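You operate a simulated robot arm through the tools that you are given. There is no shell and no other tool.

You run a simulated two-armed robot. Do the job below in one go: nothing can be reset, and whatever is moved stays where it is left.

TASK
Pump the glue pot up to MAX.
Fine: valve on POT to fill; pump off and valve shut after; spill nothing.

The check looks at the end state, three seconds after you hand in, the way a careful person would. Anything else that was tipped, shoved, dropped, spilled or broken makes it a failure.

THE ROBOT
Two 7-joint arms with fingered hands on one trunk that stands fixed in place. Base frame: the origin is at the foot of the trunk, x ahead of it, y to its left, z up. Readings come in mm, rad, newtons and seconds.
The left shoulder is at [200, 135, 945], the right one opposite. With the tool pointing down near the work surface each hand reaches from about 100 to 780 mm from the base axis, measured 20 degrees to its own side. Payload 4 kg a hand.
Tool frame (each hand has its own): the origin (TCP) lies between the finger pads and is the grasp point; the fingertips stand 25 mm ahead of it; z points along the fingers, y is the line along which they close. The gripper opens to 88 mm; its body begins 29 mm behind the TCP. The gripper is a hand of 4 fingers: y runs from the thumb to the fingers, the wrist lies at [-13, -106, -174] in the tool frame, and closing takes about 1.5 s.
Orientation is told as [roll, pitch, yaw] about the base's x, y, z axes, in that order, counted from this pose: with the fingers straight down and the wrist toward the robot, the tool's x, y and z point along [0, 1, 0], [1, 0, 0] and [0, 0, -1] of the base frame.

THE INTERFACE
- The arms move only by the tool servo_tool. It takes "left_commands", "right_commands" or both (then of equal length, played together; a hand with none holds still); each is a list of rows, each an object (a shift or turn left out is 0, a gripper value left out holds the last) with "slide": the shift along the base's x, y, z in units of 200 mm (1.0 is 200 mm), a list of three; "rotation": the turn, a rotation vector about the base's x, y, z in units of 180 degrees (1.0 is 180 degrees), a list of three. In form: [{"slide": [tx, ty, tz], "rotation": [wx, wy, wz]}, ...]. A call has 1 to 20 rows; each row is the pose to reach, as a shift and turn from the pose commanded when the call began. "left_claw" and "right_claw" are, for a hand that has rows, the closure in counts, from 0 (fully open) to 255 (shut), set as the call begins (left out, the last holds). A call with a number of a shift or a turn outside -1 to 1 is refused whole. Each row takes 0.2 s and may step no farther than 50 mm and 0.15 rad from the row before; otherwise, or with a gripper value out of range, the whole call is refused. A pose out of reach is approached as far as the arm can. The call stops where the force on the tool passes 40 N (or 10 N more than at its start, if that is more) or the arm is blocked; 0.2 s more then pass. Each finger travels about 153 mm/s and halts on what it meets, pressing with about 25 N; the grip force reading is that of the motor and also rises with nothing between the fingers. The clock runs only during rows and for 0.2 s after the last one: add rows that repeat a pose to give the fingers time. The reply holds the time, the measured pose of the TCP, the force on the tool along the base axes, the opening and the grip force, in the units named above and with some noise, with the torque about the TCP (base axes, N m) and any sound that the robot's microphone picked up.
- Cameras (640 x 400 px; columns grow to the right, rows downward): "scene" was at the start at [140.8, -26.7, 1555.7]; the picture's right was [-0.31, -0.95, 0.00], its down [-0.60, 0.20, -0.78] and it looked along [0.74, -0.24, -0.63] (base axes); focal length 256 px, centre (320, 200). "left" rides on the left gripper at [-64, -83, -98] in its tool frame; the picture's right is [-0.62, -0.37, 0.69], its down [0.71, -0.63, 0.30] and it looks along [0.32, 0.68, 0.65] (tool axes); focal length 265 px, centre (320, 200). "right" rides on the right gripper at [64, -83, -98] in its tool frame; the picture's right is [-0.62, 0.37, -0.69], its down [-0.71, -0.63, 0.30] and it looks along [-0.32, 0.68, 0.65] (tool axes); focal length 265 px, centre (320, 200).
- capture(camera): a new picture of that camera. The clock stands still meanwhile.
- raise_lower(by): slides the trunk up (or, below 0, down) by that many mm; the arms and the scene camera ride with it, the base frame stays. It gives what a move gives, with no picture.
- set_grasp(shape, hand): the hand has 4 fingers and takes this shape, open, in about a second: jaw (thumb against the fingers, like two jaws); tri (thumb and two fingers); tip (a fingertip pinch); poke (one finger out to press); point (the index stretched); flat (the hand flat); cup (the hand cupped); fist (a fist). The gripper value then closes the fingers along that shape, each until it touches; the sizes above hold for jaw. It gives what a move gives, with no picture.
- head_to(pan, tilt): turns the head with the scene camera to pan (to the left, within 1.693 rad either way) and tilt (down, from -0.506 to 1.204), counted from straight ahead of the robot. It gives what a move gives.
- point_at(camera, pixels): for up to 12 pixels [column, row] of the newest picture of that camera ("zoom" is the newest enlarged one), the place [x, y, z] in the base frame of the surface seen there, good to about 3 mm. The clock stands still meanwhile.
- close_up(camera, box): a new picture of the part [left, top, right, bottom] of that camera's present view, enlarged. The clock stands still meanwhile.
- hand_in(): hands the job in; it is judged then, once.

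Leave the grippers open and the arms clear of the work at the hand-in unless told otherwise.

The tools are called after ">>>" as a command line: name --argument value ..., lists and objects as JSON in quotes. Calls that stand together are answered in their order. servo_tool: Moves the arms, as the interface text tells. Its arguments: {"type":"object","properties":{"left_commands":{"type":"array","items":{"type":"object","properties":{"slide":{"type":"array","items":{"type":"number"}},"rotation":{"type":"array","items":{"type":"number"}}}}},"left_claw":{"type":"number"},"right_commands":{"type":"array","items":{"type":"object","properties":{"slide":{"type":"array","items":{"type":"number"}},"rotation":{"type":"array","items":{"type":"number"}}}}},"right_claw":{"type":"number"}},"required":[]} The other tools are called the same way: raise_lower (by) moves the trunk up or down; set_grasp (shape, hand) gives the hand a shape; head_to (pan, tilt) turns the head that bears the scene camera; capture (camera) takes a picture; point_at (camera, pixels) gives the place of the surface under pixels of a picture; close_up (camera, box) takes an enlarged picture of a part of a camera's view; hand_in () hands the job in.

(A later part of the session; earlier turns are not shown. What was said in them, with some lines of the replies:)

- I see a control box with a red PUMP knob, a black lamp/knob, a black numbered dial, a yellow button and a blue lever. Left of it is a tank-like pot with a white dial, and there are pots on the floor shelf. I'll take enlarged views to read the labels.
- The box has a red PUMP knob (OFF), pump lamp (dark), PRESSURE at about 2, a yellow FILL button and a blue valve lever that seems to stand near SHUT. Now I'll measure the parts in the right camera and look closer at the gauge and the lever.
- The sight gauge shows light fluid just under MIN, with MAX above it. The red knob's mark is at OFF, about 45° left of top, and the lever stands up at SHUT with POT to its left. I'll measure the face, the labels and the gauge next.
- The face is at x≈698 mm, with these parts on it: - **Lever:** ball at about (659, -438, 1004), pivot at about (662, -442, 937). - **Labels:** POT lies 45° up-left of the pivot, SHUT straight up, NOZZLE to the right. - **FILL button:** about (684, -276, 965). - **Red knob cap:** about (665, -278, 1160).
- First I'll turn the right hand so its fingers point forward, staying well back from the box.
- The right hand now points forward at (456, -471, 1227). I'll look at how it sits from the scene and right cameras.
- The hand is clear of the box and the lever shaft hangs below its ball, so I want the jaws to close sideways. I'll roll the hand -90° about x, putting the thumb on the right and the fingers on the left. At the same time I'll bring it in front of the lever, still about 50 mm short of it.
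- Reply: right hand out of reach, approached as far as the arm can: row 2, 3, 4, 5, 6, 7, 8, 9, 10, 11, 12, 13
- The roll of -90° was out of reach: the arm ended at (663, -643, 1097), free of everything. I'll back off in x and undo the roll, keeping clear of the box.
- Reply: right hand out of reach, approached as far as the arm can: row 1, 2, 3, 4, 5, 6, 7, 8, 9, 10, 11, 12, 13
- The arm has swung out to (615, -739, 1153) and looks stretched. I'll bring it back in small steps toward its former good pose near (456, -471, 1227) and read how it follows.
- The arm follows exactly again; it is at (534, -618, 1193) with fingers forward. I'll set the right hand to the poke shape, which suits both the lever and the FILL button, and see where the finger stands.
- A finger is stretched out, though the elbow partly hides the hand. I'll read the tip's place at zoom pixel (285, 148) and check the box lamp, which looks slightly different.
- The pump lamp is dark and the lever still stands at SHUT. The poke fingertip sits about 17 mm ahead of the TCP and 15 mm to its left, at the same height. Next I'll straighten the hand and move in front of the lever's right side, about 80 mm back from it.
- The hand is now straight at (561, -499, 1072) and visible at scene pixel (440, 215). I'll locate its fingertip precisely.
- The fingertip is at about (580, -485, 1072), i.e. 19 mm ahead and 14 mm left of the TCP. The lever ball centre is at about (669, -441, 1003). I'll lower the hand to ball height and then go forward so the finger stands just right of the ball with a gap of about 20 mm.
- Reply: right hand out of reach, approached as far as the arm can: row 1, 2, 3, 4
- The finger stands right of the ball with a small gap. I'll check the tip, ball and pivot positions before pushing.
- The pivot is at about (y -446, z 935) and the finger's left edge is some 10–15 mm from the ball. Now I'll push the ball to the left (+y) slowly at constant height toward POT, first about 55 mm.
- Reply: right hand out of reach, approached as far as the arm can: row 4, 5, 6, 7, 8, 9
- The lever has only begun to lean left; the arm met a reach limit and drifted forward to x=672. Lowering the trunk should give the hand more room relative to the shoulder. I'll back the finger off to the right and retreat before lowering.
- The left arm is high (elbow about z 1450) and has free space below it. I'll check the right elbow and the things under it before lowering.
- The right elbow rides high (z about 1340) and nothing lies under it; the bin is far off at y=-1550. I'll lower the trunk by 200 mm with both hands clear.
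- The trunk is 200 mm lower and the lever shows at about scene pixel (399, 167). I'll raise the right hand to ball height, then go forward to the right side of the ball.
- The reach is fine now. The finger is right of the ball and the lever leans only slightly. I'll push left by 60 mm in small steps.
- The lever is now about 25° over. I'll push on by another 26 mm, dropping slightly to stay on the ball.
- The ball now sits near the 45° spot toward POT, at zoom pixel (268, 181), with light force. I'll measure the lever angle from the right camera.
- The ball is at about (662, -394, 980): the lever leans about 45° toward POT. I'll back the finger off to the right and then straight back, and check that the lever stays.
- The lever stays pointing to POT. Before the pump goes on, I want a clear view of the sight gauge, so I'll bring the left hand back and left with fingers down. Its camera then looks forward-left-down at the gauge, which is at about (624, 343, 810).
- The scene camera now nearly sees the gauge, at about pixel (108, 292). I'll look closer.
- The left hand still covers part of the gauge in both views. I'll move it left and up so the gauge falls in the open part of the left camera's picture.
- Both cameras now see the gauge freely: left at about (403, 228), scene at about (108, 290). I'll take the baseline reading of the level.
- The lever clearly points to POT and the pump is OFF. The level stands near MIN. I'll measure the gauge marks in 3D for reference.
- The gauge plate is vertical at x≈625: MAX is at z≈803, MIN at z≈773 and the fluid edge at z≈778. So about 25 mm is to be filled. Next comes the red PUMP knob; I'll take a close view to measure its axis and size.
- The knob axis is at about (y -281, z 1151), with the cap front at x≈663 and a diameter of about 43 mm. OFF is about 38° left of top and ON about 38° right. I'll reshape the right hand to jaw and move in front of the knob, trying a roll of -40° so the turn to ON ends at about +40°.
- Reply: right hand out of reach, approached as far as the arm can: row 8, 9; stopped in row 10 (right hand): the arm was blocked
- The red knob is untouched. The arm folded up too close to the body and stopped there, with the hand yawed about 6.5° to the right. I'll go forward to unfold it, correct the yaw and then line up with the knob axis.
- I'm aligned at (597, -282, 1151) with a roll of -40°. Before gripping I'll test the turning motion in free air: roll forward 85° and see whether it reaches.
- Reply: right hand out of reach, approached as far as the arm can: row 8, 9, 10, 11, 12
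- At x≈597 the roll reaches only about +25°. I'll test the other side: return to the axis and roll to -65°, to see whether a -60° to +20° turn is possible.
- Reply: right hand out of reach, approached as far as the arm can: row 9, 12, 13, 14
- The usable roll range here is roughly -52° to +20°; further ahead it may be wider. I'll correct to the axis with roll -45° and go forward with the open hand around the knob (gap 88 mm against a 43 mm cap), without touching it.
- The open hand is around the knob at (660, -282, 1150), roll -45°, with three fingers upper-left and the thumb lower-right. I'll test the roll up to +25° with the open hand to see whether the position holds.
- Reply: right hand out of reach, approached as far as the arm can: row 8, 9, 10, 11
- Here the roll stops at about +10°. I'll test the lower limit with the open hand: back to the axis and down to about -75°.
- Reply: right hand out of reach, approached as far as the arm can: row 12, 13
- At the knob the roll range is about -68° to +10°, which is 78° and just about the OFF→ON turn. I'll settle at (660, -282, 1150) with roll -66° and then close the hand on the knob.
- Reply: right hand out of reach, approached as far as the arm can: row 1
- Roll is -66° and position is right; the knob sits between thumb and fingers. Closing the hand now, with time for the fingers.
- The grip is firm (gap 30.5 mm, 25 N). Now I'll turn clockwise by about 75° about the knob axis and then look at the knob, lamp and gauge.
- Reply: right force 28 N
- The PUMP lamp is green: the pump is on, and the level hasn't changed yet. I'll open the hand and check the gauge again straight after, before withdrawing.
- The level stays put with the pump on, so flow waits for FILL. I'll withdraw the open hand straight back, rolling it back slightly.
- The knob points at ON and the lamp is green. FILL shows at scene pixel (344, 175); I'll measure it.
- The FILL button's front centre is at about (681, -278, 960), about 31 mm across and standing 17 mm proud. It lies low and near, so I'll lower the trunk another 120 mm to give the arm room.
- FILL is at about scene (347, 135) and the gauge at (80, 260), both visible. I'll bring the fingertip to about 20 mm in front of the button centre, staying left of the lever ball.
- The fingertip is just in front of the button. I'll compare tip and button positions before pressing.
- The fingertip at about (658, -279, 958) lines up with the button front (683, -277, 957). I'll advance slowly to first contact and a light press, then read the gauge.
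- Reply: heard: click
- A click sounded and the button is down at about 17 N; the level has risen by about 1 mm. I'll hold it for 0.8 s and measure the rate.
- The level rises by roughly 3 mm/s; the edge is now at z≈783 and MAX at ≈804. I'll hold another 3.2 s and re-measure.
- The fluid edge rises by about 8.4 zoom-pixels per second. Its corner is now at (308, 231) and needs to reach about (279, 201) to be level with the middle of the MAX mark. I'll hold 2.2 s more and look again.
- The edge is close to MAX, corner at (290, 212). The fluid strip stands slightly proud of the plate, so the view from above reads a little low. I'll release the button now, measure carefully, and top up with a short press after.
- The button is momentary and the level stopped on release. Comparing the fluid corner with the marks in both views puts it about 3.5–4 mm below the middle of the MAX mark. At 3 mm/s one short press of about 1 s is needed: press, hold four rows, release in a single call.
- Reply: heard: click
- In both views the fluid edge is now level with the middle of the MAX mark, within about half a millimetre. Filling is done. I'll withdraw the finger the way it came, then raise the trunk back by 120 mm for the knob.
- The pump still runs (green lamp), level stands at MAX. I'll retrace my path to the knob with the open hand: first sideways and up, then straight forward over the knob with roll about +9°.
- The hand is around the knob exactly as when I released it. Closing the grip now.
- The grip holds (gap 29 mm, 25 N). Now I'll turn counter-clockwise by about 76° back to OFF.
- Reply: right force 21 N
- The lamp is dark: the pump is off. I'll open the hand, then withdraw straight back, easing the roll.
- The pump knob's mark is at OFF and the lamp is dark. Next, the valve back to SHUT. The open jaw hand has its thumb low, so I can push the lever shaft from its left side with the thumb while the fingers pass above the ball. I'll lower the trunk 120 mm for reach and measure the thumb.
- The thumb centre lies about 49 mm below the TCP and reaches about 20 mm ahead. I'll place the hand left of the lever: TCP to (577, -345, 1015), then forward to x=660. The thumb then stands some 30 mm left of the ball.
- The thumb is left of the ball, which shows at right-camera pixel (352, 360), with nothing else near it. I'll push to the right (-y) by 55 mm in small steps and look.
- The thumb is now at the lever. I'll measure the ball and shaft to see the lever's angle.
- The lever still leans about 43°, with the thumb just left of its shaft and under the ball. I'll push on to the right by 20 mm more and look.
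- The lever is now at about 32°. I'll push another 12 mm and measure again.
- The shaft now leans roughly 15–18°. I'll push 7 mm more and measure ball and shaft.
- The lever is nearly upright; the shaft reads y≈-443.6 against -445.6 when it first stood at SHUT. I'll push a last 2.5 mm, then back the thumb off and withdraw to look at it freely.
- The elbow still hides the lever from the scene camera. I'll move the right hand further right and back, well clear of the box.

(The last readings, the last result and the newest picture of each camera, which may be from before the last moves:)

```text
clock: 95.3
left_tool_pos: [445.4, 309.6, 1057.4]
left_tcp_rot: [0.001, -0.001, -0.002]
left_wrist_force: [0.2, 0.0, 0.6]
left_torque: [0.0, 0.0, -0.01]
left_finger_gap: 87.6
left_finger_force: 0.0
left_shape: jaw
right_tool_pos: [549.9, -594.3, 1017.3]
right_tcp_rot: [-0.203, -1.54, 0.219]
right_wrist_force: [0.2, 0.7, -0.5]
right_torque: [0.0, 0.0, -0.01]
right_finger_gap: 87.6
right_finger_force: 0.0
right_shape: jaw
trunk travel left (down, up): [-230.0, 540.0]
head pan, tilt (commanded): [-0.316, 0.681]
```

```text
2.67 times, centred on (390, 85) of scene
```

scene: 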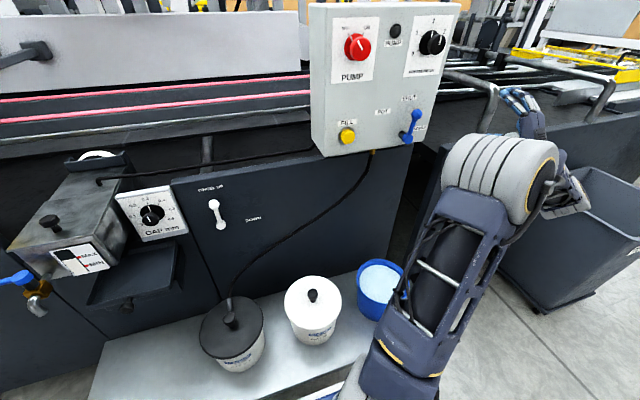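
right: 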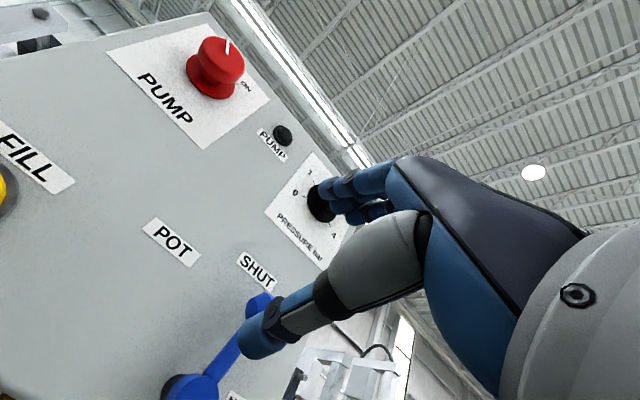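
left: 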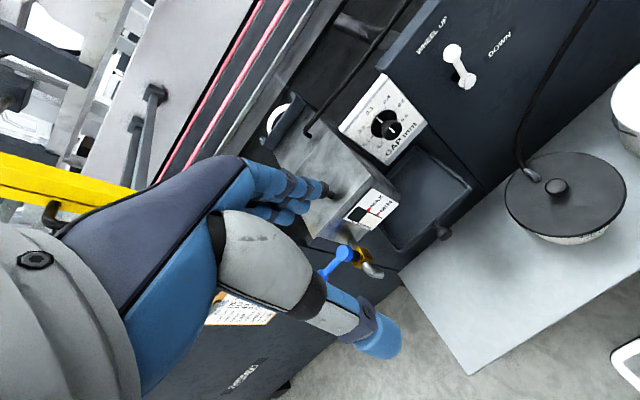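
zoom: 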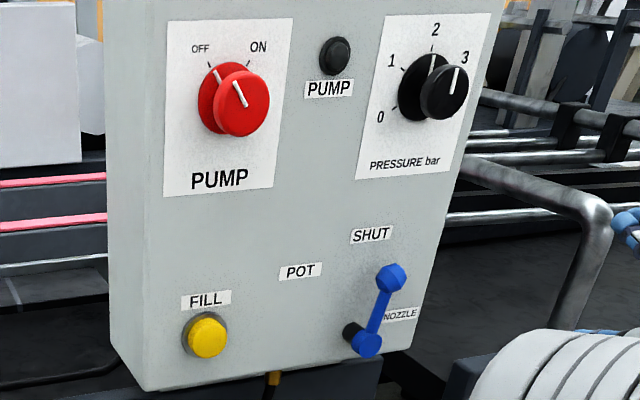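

The pump knob shows OFF and the lamp is dark. The lever stands about upright; I'll measure it and the knob closely.

>>> close_up --camera "scene" --box '[380, 85, 444, 149]'

>>> point_at --camera "zoom" --pixels '[[225, 140], [200, 235], [230, 180], [280, 155]]'

>>> close_up --camera "scene" --box '[326, 15, 390, 65]'

```text
6.25 times, centred on (412, 117) of scene
```

zoom: 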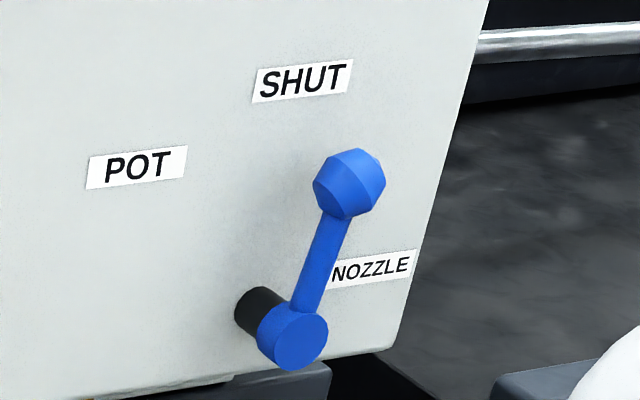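

```text
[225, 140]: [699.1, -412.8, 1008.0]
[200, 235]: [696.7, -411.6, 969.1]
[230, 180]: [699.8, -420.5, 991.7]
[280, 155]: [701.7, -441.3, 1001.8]
```

```text
8.00 times, centred on (358, 40) of scene
```

zoom: 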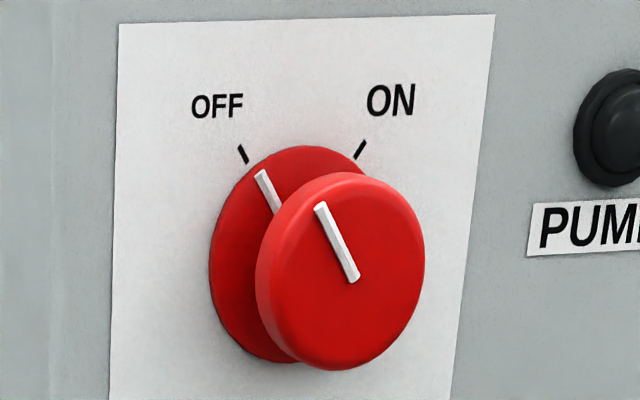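

The knob's mark lines up with the OFF tick. Now I'll measure the lever's ball, shaft and pivot in the scene picture.

>>> point_at --camera "scene" --pixels '[[416.6, 114.3], [407.5, 139.4], [413, 125], [411.5, 129], [415, 112], [418, 116]]'

```text
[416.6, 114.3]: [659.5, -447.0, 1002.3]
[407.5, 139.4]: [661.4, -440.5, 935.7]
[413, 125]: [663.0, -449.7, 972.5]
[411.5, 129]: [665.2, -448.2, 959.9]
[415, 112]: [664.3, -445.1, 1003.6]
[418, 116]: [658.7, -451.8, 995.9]
```

From the projection the pivot is at y≈-440.5 and the ball at y≈-451, so the lever is about 9° past upright on the NOZZLE side. At the start it stood within 2° of upright. With the pump off nothing flows, but I'll nudge it back. I'll set the poke shape and go to the right side of the ball.

>>> set_grasp --shape "poke" --hand "right"

>>> servo_tool --right_commands '[{"slide": [0.05, 0.1, -0.03]}, {"slide": [0.1, 0.2, -0.07]}, {"slide": [0.15, 0.3, -0.07]}, {"slide": [0.15, 0.42, -0.07]}, {"slide": [0.25, 0.42, -0.07]}, {"slide": [0.37, 0.42, -0.07]}, {"slide": [0.48, 0.42, -0.07]}, {"slide": [0.555, 0.42, -0.07]}, {"slide": [0.555, 0.42, -0.07]}]'

>>> capture --camera "scene"

>>> close_up --camera "scene" --box '[380, 85, 444, 149]'

```text
clock: 96.2
left_tool_pos: [445.0, 309.6, 1058.0]
left_tcp_rot: [-0.001, 0.001, -0.003]
left_wrist_force: [0.4, -0.1, -0.6]
left_torque: [-0.02, -0.01, -0.02]
left_finger_gap: 87.7
left_finger_force: 0.1
left_shape: jaw
right_tool_pos: [549.6, -591.8, 1017.6]
right_tcp_rot: [-0.218, -1.541, 0.234]
right_wrist_force: [0.6, -0.5, -0.3]
right_torque: [0.02, -0.03, 0.0]
right_finger_gap: 0.1
right_finger_force: 0.1
right_shape: poke
trunk travel left (down, up): [-230.0, 540.0]
head pan, tilt (commanded): [-0.316, 0.681]
```

```text
clock: 98.2
left_tool_pos: [444.6, 309.2, 1058.2]
left_tcp_rot: [0.0, 0.0, -0.001]
left_wrist_force: [-0.1, -0.3, -0.9]
left_torque: [-0.02, -0.02, -0.01]
left_finger_gap: 87.8
left_finger_force: 0.1
left_shape: jaw
right_tool_pos: [660.5, -508.6, 1002.7]
right_tcp_rot: [-0.226, -1.542, 0.239]
right_wrist_force: [0.1, 0.0, 0.3]
right_torque: [0.03, 0.0, 0.0]
right_finger_gap: 0.0
right_finger_force: 0.0
right_shape: poke
trunk travel left (down, up): [-230.0, 540.0]
head pan, tilt (commanded): [-0.316, 0.681]
```

```text
taken
```

scene: 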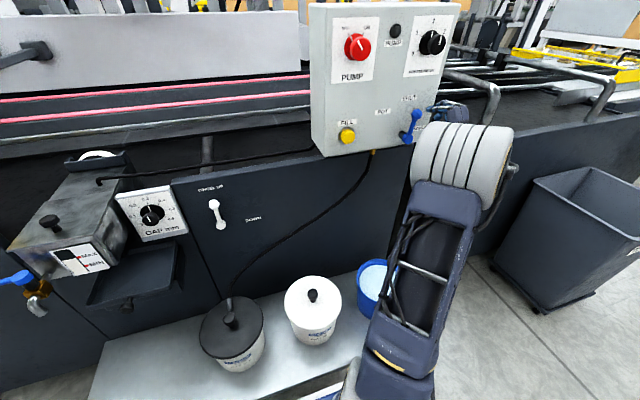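

```text
6.25 times, centred on (412, 117) of scene
```

zoom: 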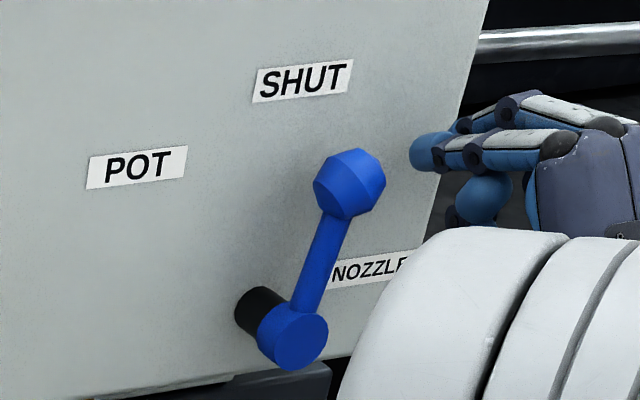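

The lever is in view: ball at zoom (349, 183), and upright would be about (325, 177). The finger's left edge is about 10 mm from the ball and about 9 mm too high. I'll drop 8 mm and push left by 17 mm in small steps.

>>> servo_tool --right_commands '[{"slide": [0, 0, -0.04]}, {"slide": [0, 0.03, -0.04]}, {"slide": [0, 0.055, -0.04]}, {"slide": [0, 0.07, -0.04]}, {"slide": [0, 0.085, -0.04]}, {"slide": [0, 0.085, -0.04]}]'

>>> close_up --camera "scene" --box '[380, 85, 444, 149]'

```text
clock: 99.6
left_tool_pos: [444.2, 307.9, 1058.6]
left_tcp_rot: [0.001, 0.0, -0.003]
left_wrist_force: [-0.4, -0.2, 0.1]
left_torque: [0.02, 0.0, -0.02]
left_finger_gap: 87.6
left_finger_force: 0.1
left_shape: jaw
right_tool_pos: [661.5, -491.5, 993.3]
right_tcp_rot: [-0.224, -1.541, 0.237]
right_wrist_force: [-0.5, 0.1, -0.5]
right_torque: [-0.01, 0.01, -0.01]
right_finger_gap: 0.0
right_finger_force: 0.1
right_shape: poke
trunk travel left (down, up): [-230.0, 540.0]
head pan, tilt (commanded): [-0.316, 0.681]
```

```text
6.25 times, centred on (412, 117) of scene
```

zoom: 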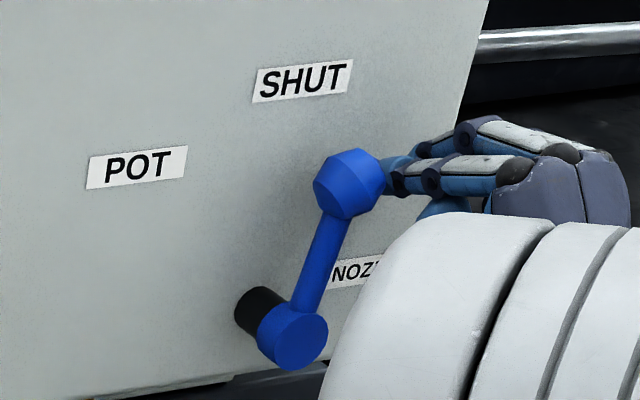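

The finger is now just beside the ball, which hasn't moved. I'll push 7 mm more.

>>> servo_tool --right_commands '[{"slide": [0, 0.0175, 0]}, {"slide": [0, 0.035, 0]}, {"slide": [0, 0.035, 0]}]'

>>> close_up --camera "scene" --box '[380, 85, 444, 149]'

```text
clock: 100.4
left_tool_pos: [444.8, 308.6, 1058.5]
left_tcp_rot: [0.0, 0.001, -0.001]
left_wrist_force: [-0.2, 0.0, 0.3]
left_torque: [0.0, -0.03, 0.01]
left_finger_gap: 87.7
left_finger_force: 0.1
left_shape: jaw
right_tool_pos: [662.3, -484.7, 993.5]
right_tcp_rot: [-0.22, -1.541, 0.237]
right_wrist_force: [0.3, 0.6, -0.4]
right_torque: [0.03, 0.01, -0.01]
right_finger_gap: 0.0
right_finger_force: 0.2
right_shape: poke
trunk travel left (down, up): [-230.0, 540.0]
head pan, tilt (commanded): [-0.316, 0.681]
```

```text
6.25 times, centred on (412, 117) of scene
```

zoom: 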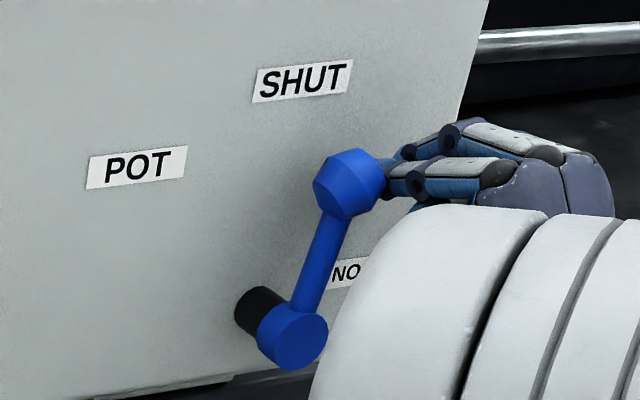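

Still no motion of the ball at (349, 183); the finger is about to touch. I'll push a further 8 mm.

>>> servo_tool --right_commands '[{"slide": [0, 0.0175, 0]}, {"slide": [0, 0.03, 0]}, {"slide": [0, 0.04, 0]}, {"slide": [0, 0.04, 0]}]'

>>> close_up --camera "scene" --box '[380, 85, 444, 149]'

```text
clock: 101.4
left_tool_pos: [445.9, 309.1, 1059.2]
left_tcp_rot: [0.001, 0.001, -0.002]
left_wrist_force: [-0.3, 0.4, -0.1]
left_torque: [0.0, 0.01, 0.03]
left_finger_gap: 87.8
left_finger_force: 0.0
left_shape: jaw
right_tool_pos: [661.0, -476.3, 994.0]
right_tcp_rot: [-0.219, -1.54, 0.234]
right_wrist_force: [0.7, 0.2, 0.3]
right_torque: [0.02, 0.03, 0.0]
right_finger_gap: 0.0
right_finger_force: 0.0
right_shape: poke
trunk travel left (down, up): [-230.0, 540.0]
head pan, tilt (commanded): [-0.316, 0.681]
```

```text
6.25 times, centred on (412, 117) of scene
```

zoom: 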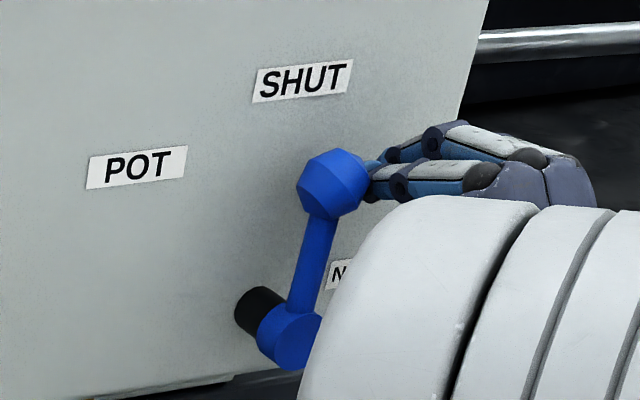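

The ball moved to (334, 183). Upright, as at the start, is about x=327, so about 3 mm more.

>>> servo_tool --right_commands '[{"slide": [0, 0.008, 0]}, {"slide": [0, 0.016, 0]}, {"slide": [0, 0.016, 0]}]'

>>> close_up --camera "scene" --box '[380, 85, 444, 149]'

```text
clock: 102.2
left_tool_pos: [444.1, 308.2, 1058.6]
left_tcp_rot: [0.0, -0.001, -0.001]
left_wrist_force: [0.3, 0.6, 0.5]
left_torque: [-0.03, 0.0, 0.01]
left_finger_gap: 87.8
left_finger_force: 0.0
left_shape: jaw
right_tool_pos: [661.7, -470.8, 994.2]
right_tcp_rot: [-0.22, -1.54, 0.234]
right_wrist_force: [-0.8, -0.1, 0.1]
right_torque: [0.0, 0.01, -0.01]
right_finger_gap: 0.0
right_finger_force: 0.1
right_shape: poke
trunk travel left (down, up): [-230.0, 540.0]
head pan, tilt (commanded): [-0.316, 0.681]
```

```text
6.25 times, centred on (412, 117) of scene
```

zoom: 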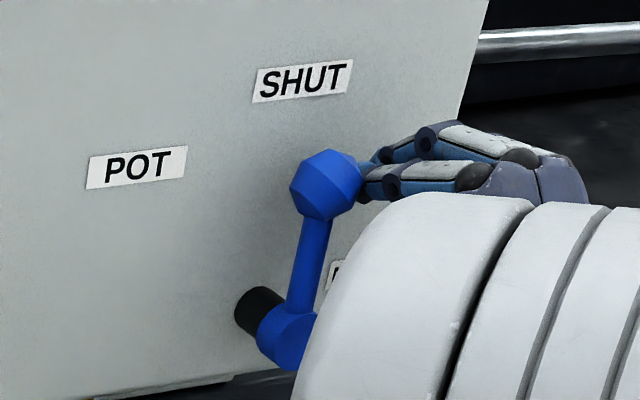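

The ball is now at about (325.5, 184): upright. I'll back the finger off to the right, then withdraw to the free place on the right.

>>> servo_tool --right_commands '[{"slide": [0, -0.06, 0]}, {"slide": [0, -0.12, 0.01]}, {"slide": [-0.15, -0.15, 0.03]}, {"slide": [-0.3, -0.15, 0.07]}, {"slide": [-0.45, -0.2, 0.1]}, {"slide": [-0.5, -0.35, 0.1]}, {"slide": [-0.5, -0.5, 0.1]}, {"slide": [-0.5, -0.6, 0.1]}, {"slide": [-0.5, -0.6, 0.1]}]'

>>> capture --camera "scene"

>>> close_up --camera "scene" --box '[380, 85, 444, 149]'

>>> close_up --camera "scene" --box '[48, 238, 112, 278]'

```text
clock: 104.2
left_tool_pos: [444.8, 308.0, 1058.7]
left_tcp_rot: [0.001, 0.001, -0.003]
left_wrist_force: [0.5, 0.4, -0.4]
left_torque: [0.02, -0.02, -0.02]
left_finger_gap: 87.6
left_finger_force: 0.1
left_shape: jaw
right_tool_pos: [560.4, -592.5, 1014.4]
right_tcp_rot: [-0.226, -1.54, 0.242]
right_wrist_force: [-0.4, -0.5, 0.1]
right_torque: [0.02, 0.01, 0.0]
right_finger_gap: 0.2
right_finger_force: 0.0
right_shape: poke
trunk travel left (down, up): [-230.0, 540.0]
head pan, tilt (commanded): [-0.316, 0.681]
```

```text
taken
```

scene: 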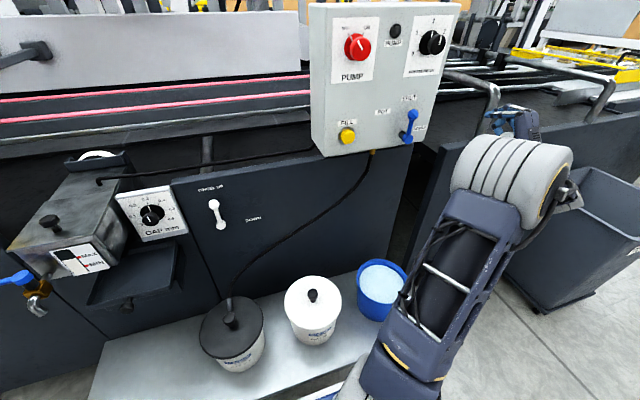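

```text
6.25 times, centred on (412, 117) of scene
```

zoom: 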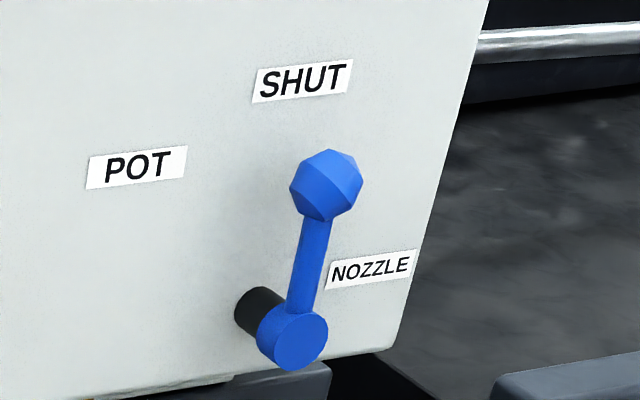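

```text
10.00 times, centred on (80, 258) of scene
```

zoom: 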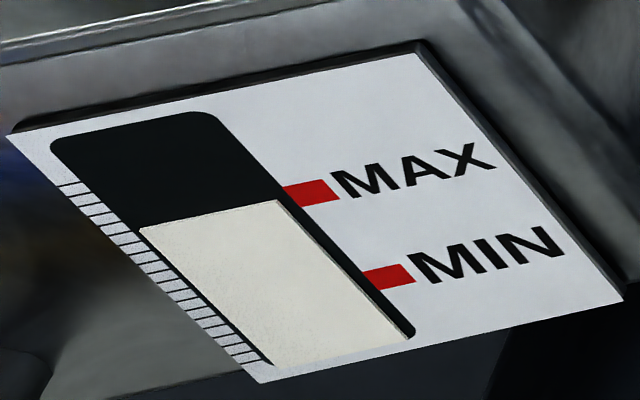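

The lever stands upright at SHUT, the pump is OFF with a dark lamp, and the level is at the middle of MAX. Pots, bucket, dials and drain tap look unchanged. I'll open the right hand to jaw and draw it back a little further.

>>> set_grasp --shape "jaw" --hand "right"

>>> servo_tool --right_commands '[{"slide": [-0.1, 0, 0.05]}, {"slide": [-0.2, 0, 0.1]}, {"slide": [-0.2, 0, 0.1]}]' --right_claw 0

>>> capture --camera "scene"

>>> close_up --camera "scene" --box '[310, 0, 460, 150]'

>>> close_up --camera "left" --box '[300, 160, 440, 260]'

```text
clock: 105.1
left_tool_pos: [444.1, 309.5, 1058.2]
left_tcp_rot: [-0.001, 0.0, -0.002]
left_wrist_force: [-0.5, 0.3, 0.3]
left_torque: [0.0, -0.02, 0.02]
left_finger_gap: 88.0
left_finger_force: 0.1
left_shape: jaw
right_tool_pos: [560.2, -591.8, 1014.6]
right_tcp_rot: [-0.222, -1.542, 0.241]
right_wrist_force: [-0.2, 0.0, 0.3]
right_torque: [0.02, 0.0, 0.01]
right_finger_gap: 88.0
right_finger_force: 0.1
right_shape: jaw
trunk travel left (down, up): [-230.0, 540.0]
head pan, tilt (commanded): [-0.316, 0.681]
```

```text
clock: 105.9
left_tool_pos: [444.4, 307.8, 1059.1]
left_tcp_rot: [-0.001, 0.0, -0.002]
left_wrist_force: [-0.2, 0.2, 0.6]
left_torque: [0.0, 0.01, -0.02]
left_finger_gap: 87.8
left_finger_force: 0.0
left_shape: jaw
right_tool_pos: [521.2, -592.3, 1034.3]
right_tcp_rot: [-0.22, -1.542, 0.233]
right_wrist_force: [0.0, 1.3, 0.6]
right_torque: [0.01, 0.05, 0.0]
right_finger_gap: 87.9
right_finger_force: 0.0
right_shape: jaw
trunk travel left (down, up): [-230.0, 540.0]
head pan, tilt (commanded): [-0.316, 0.681]
```

```text
taken
```

scene: 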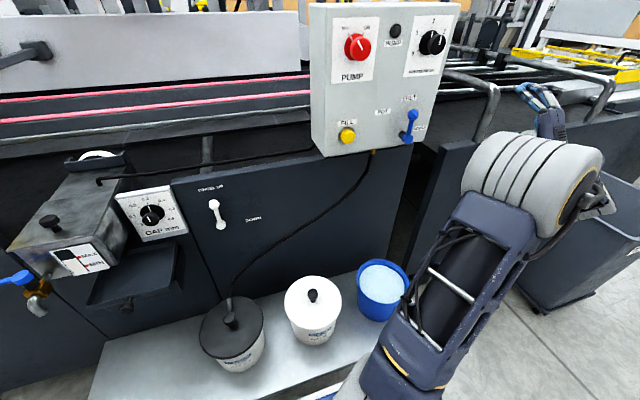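

```text
2.67 times, centred on (385, 75) of scene
```

zoom: 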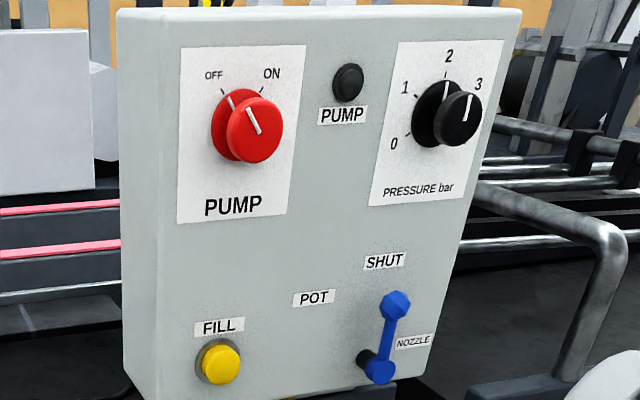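

```text
4.00 times, centred on (370, 210) of left
```

zoom: 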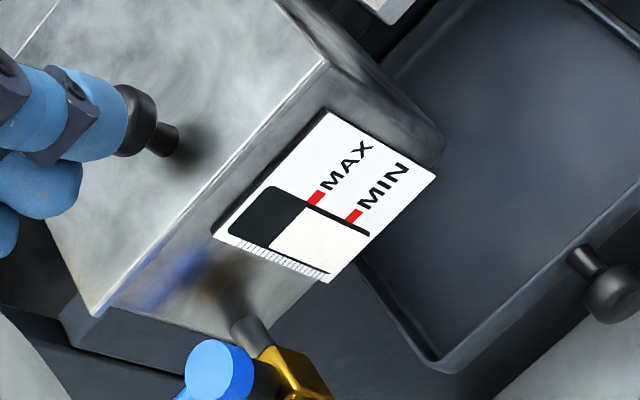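

Everything is in its end state:
- **Level:** at the MAX mark and steady.
- **Pump:** OFF, lamp dark.
- **Valve:** upright at SHUT.
- **FILL:** released.
- **Hands:** both open and clear.

No spill is visible and nothing else was moved. Handing in.

>>> hand_in

```text
The job is handed in.
```

The glue pot is filled to MAX. In my last views from both cameras the level sat at the middle of the MAX mark, to within about half a millimetre, and it held steady.

- **Filling:** I turned the valve to POT and the pump ON, then held FILL in two presses. The level only rose while the button was down.
- **Valve:** the lever is back upright at SHUT. While I was closing it, it went about 9° past upright towards NOZZLE. The pump was already off, and I nudged the lever back to within about 1° of upright.
- **Pump:** it is OFF, with the lamp dark.
- **Surroundings:** I saw no spill. The pots, bucket, dials and drain tap look as they did at the start.

Both hands are open and clear of the work. I left the trunk 320 mm lower than where it began.
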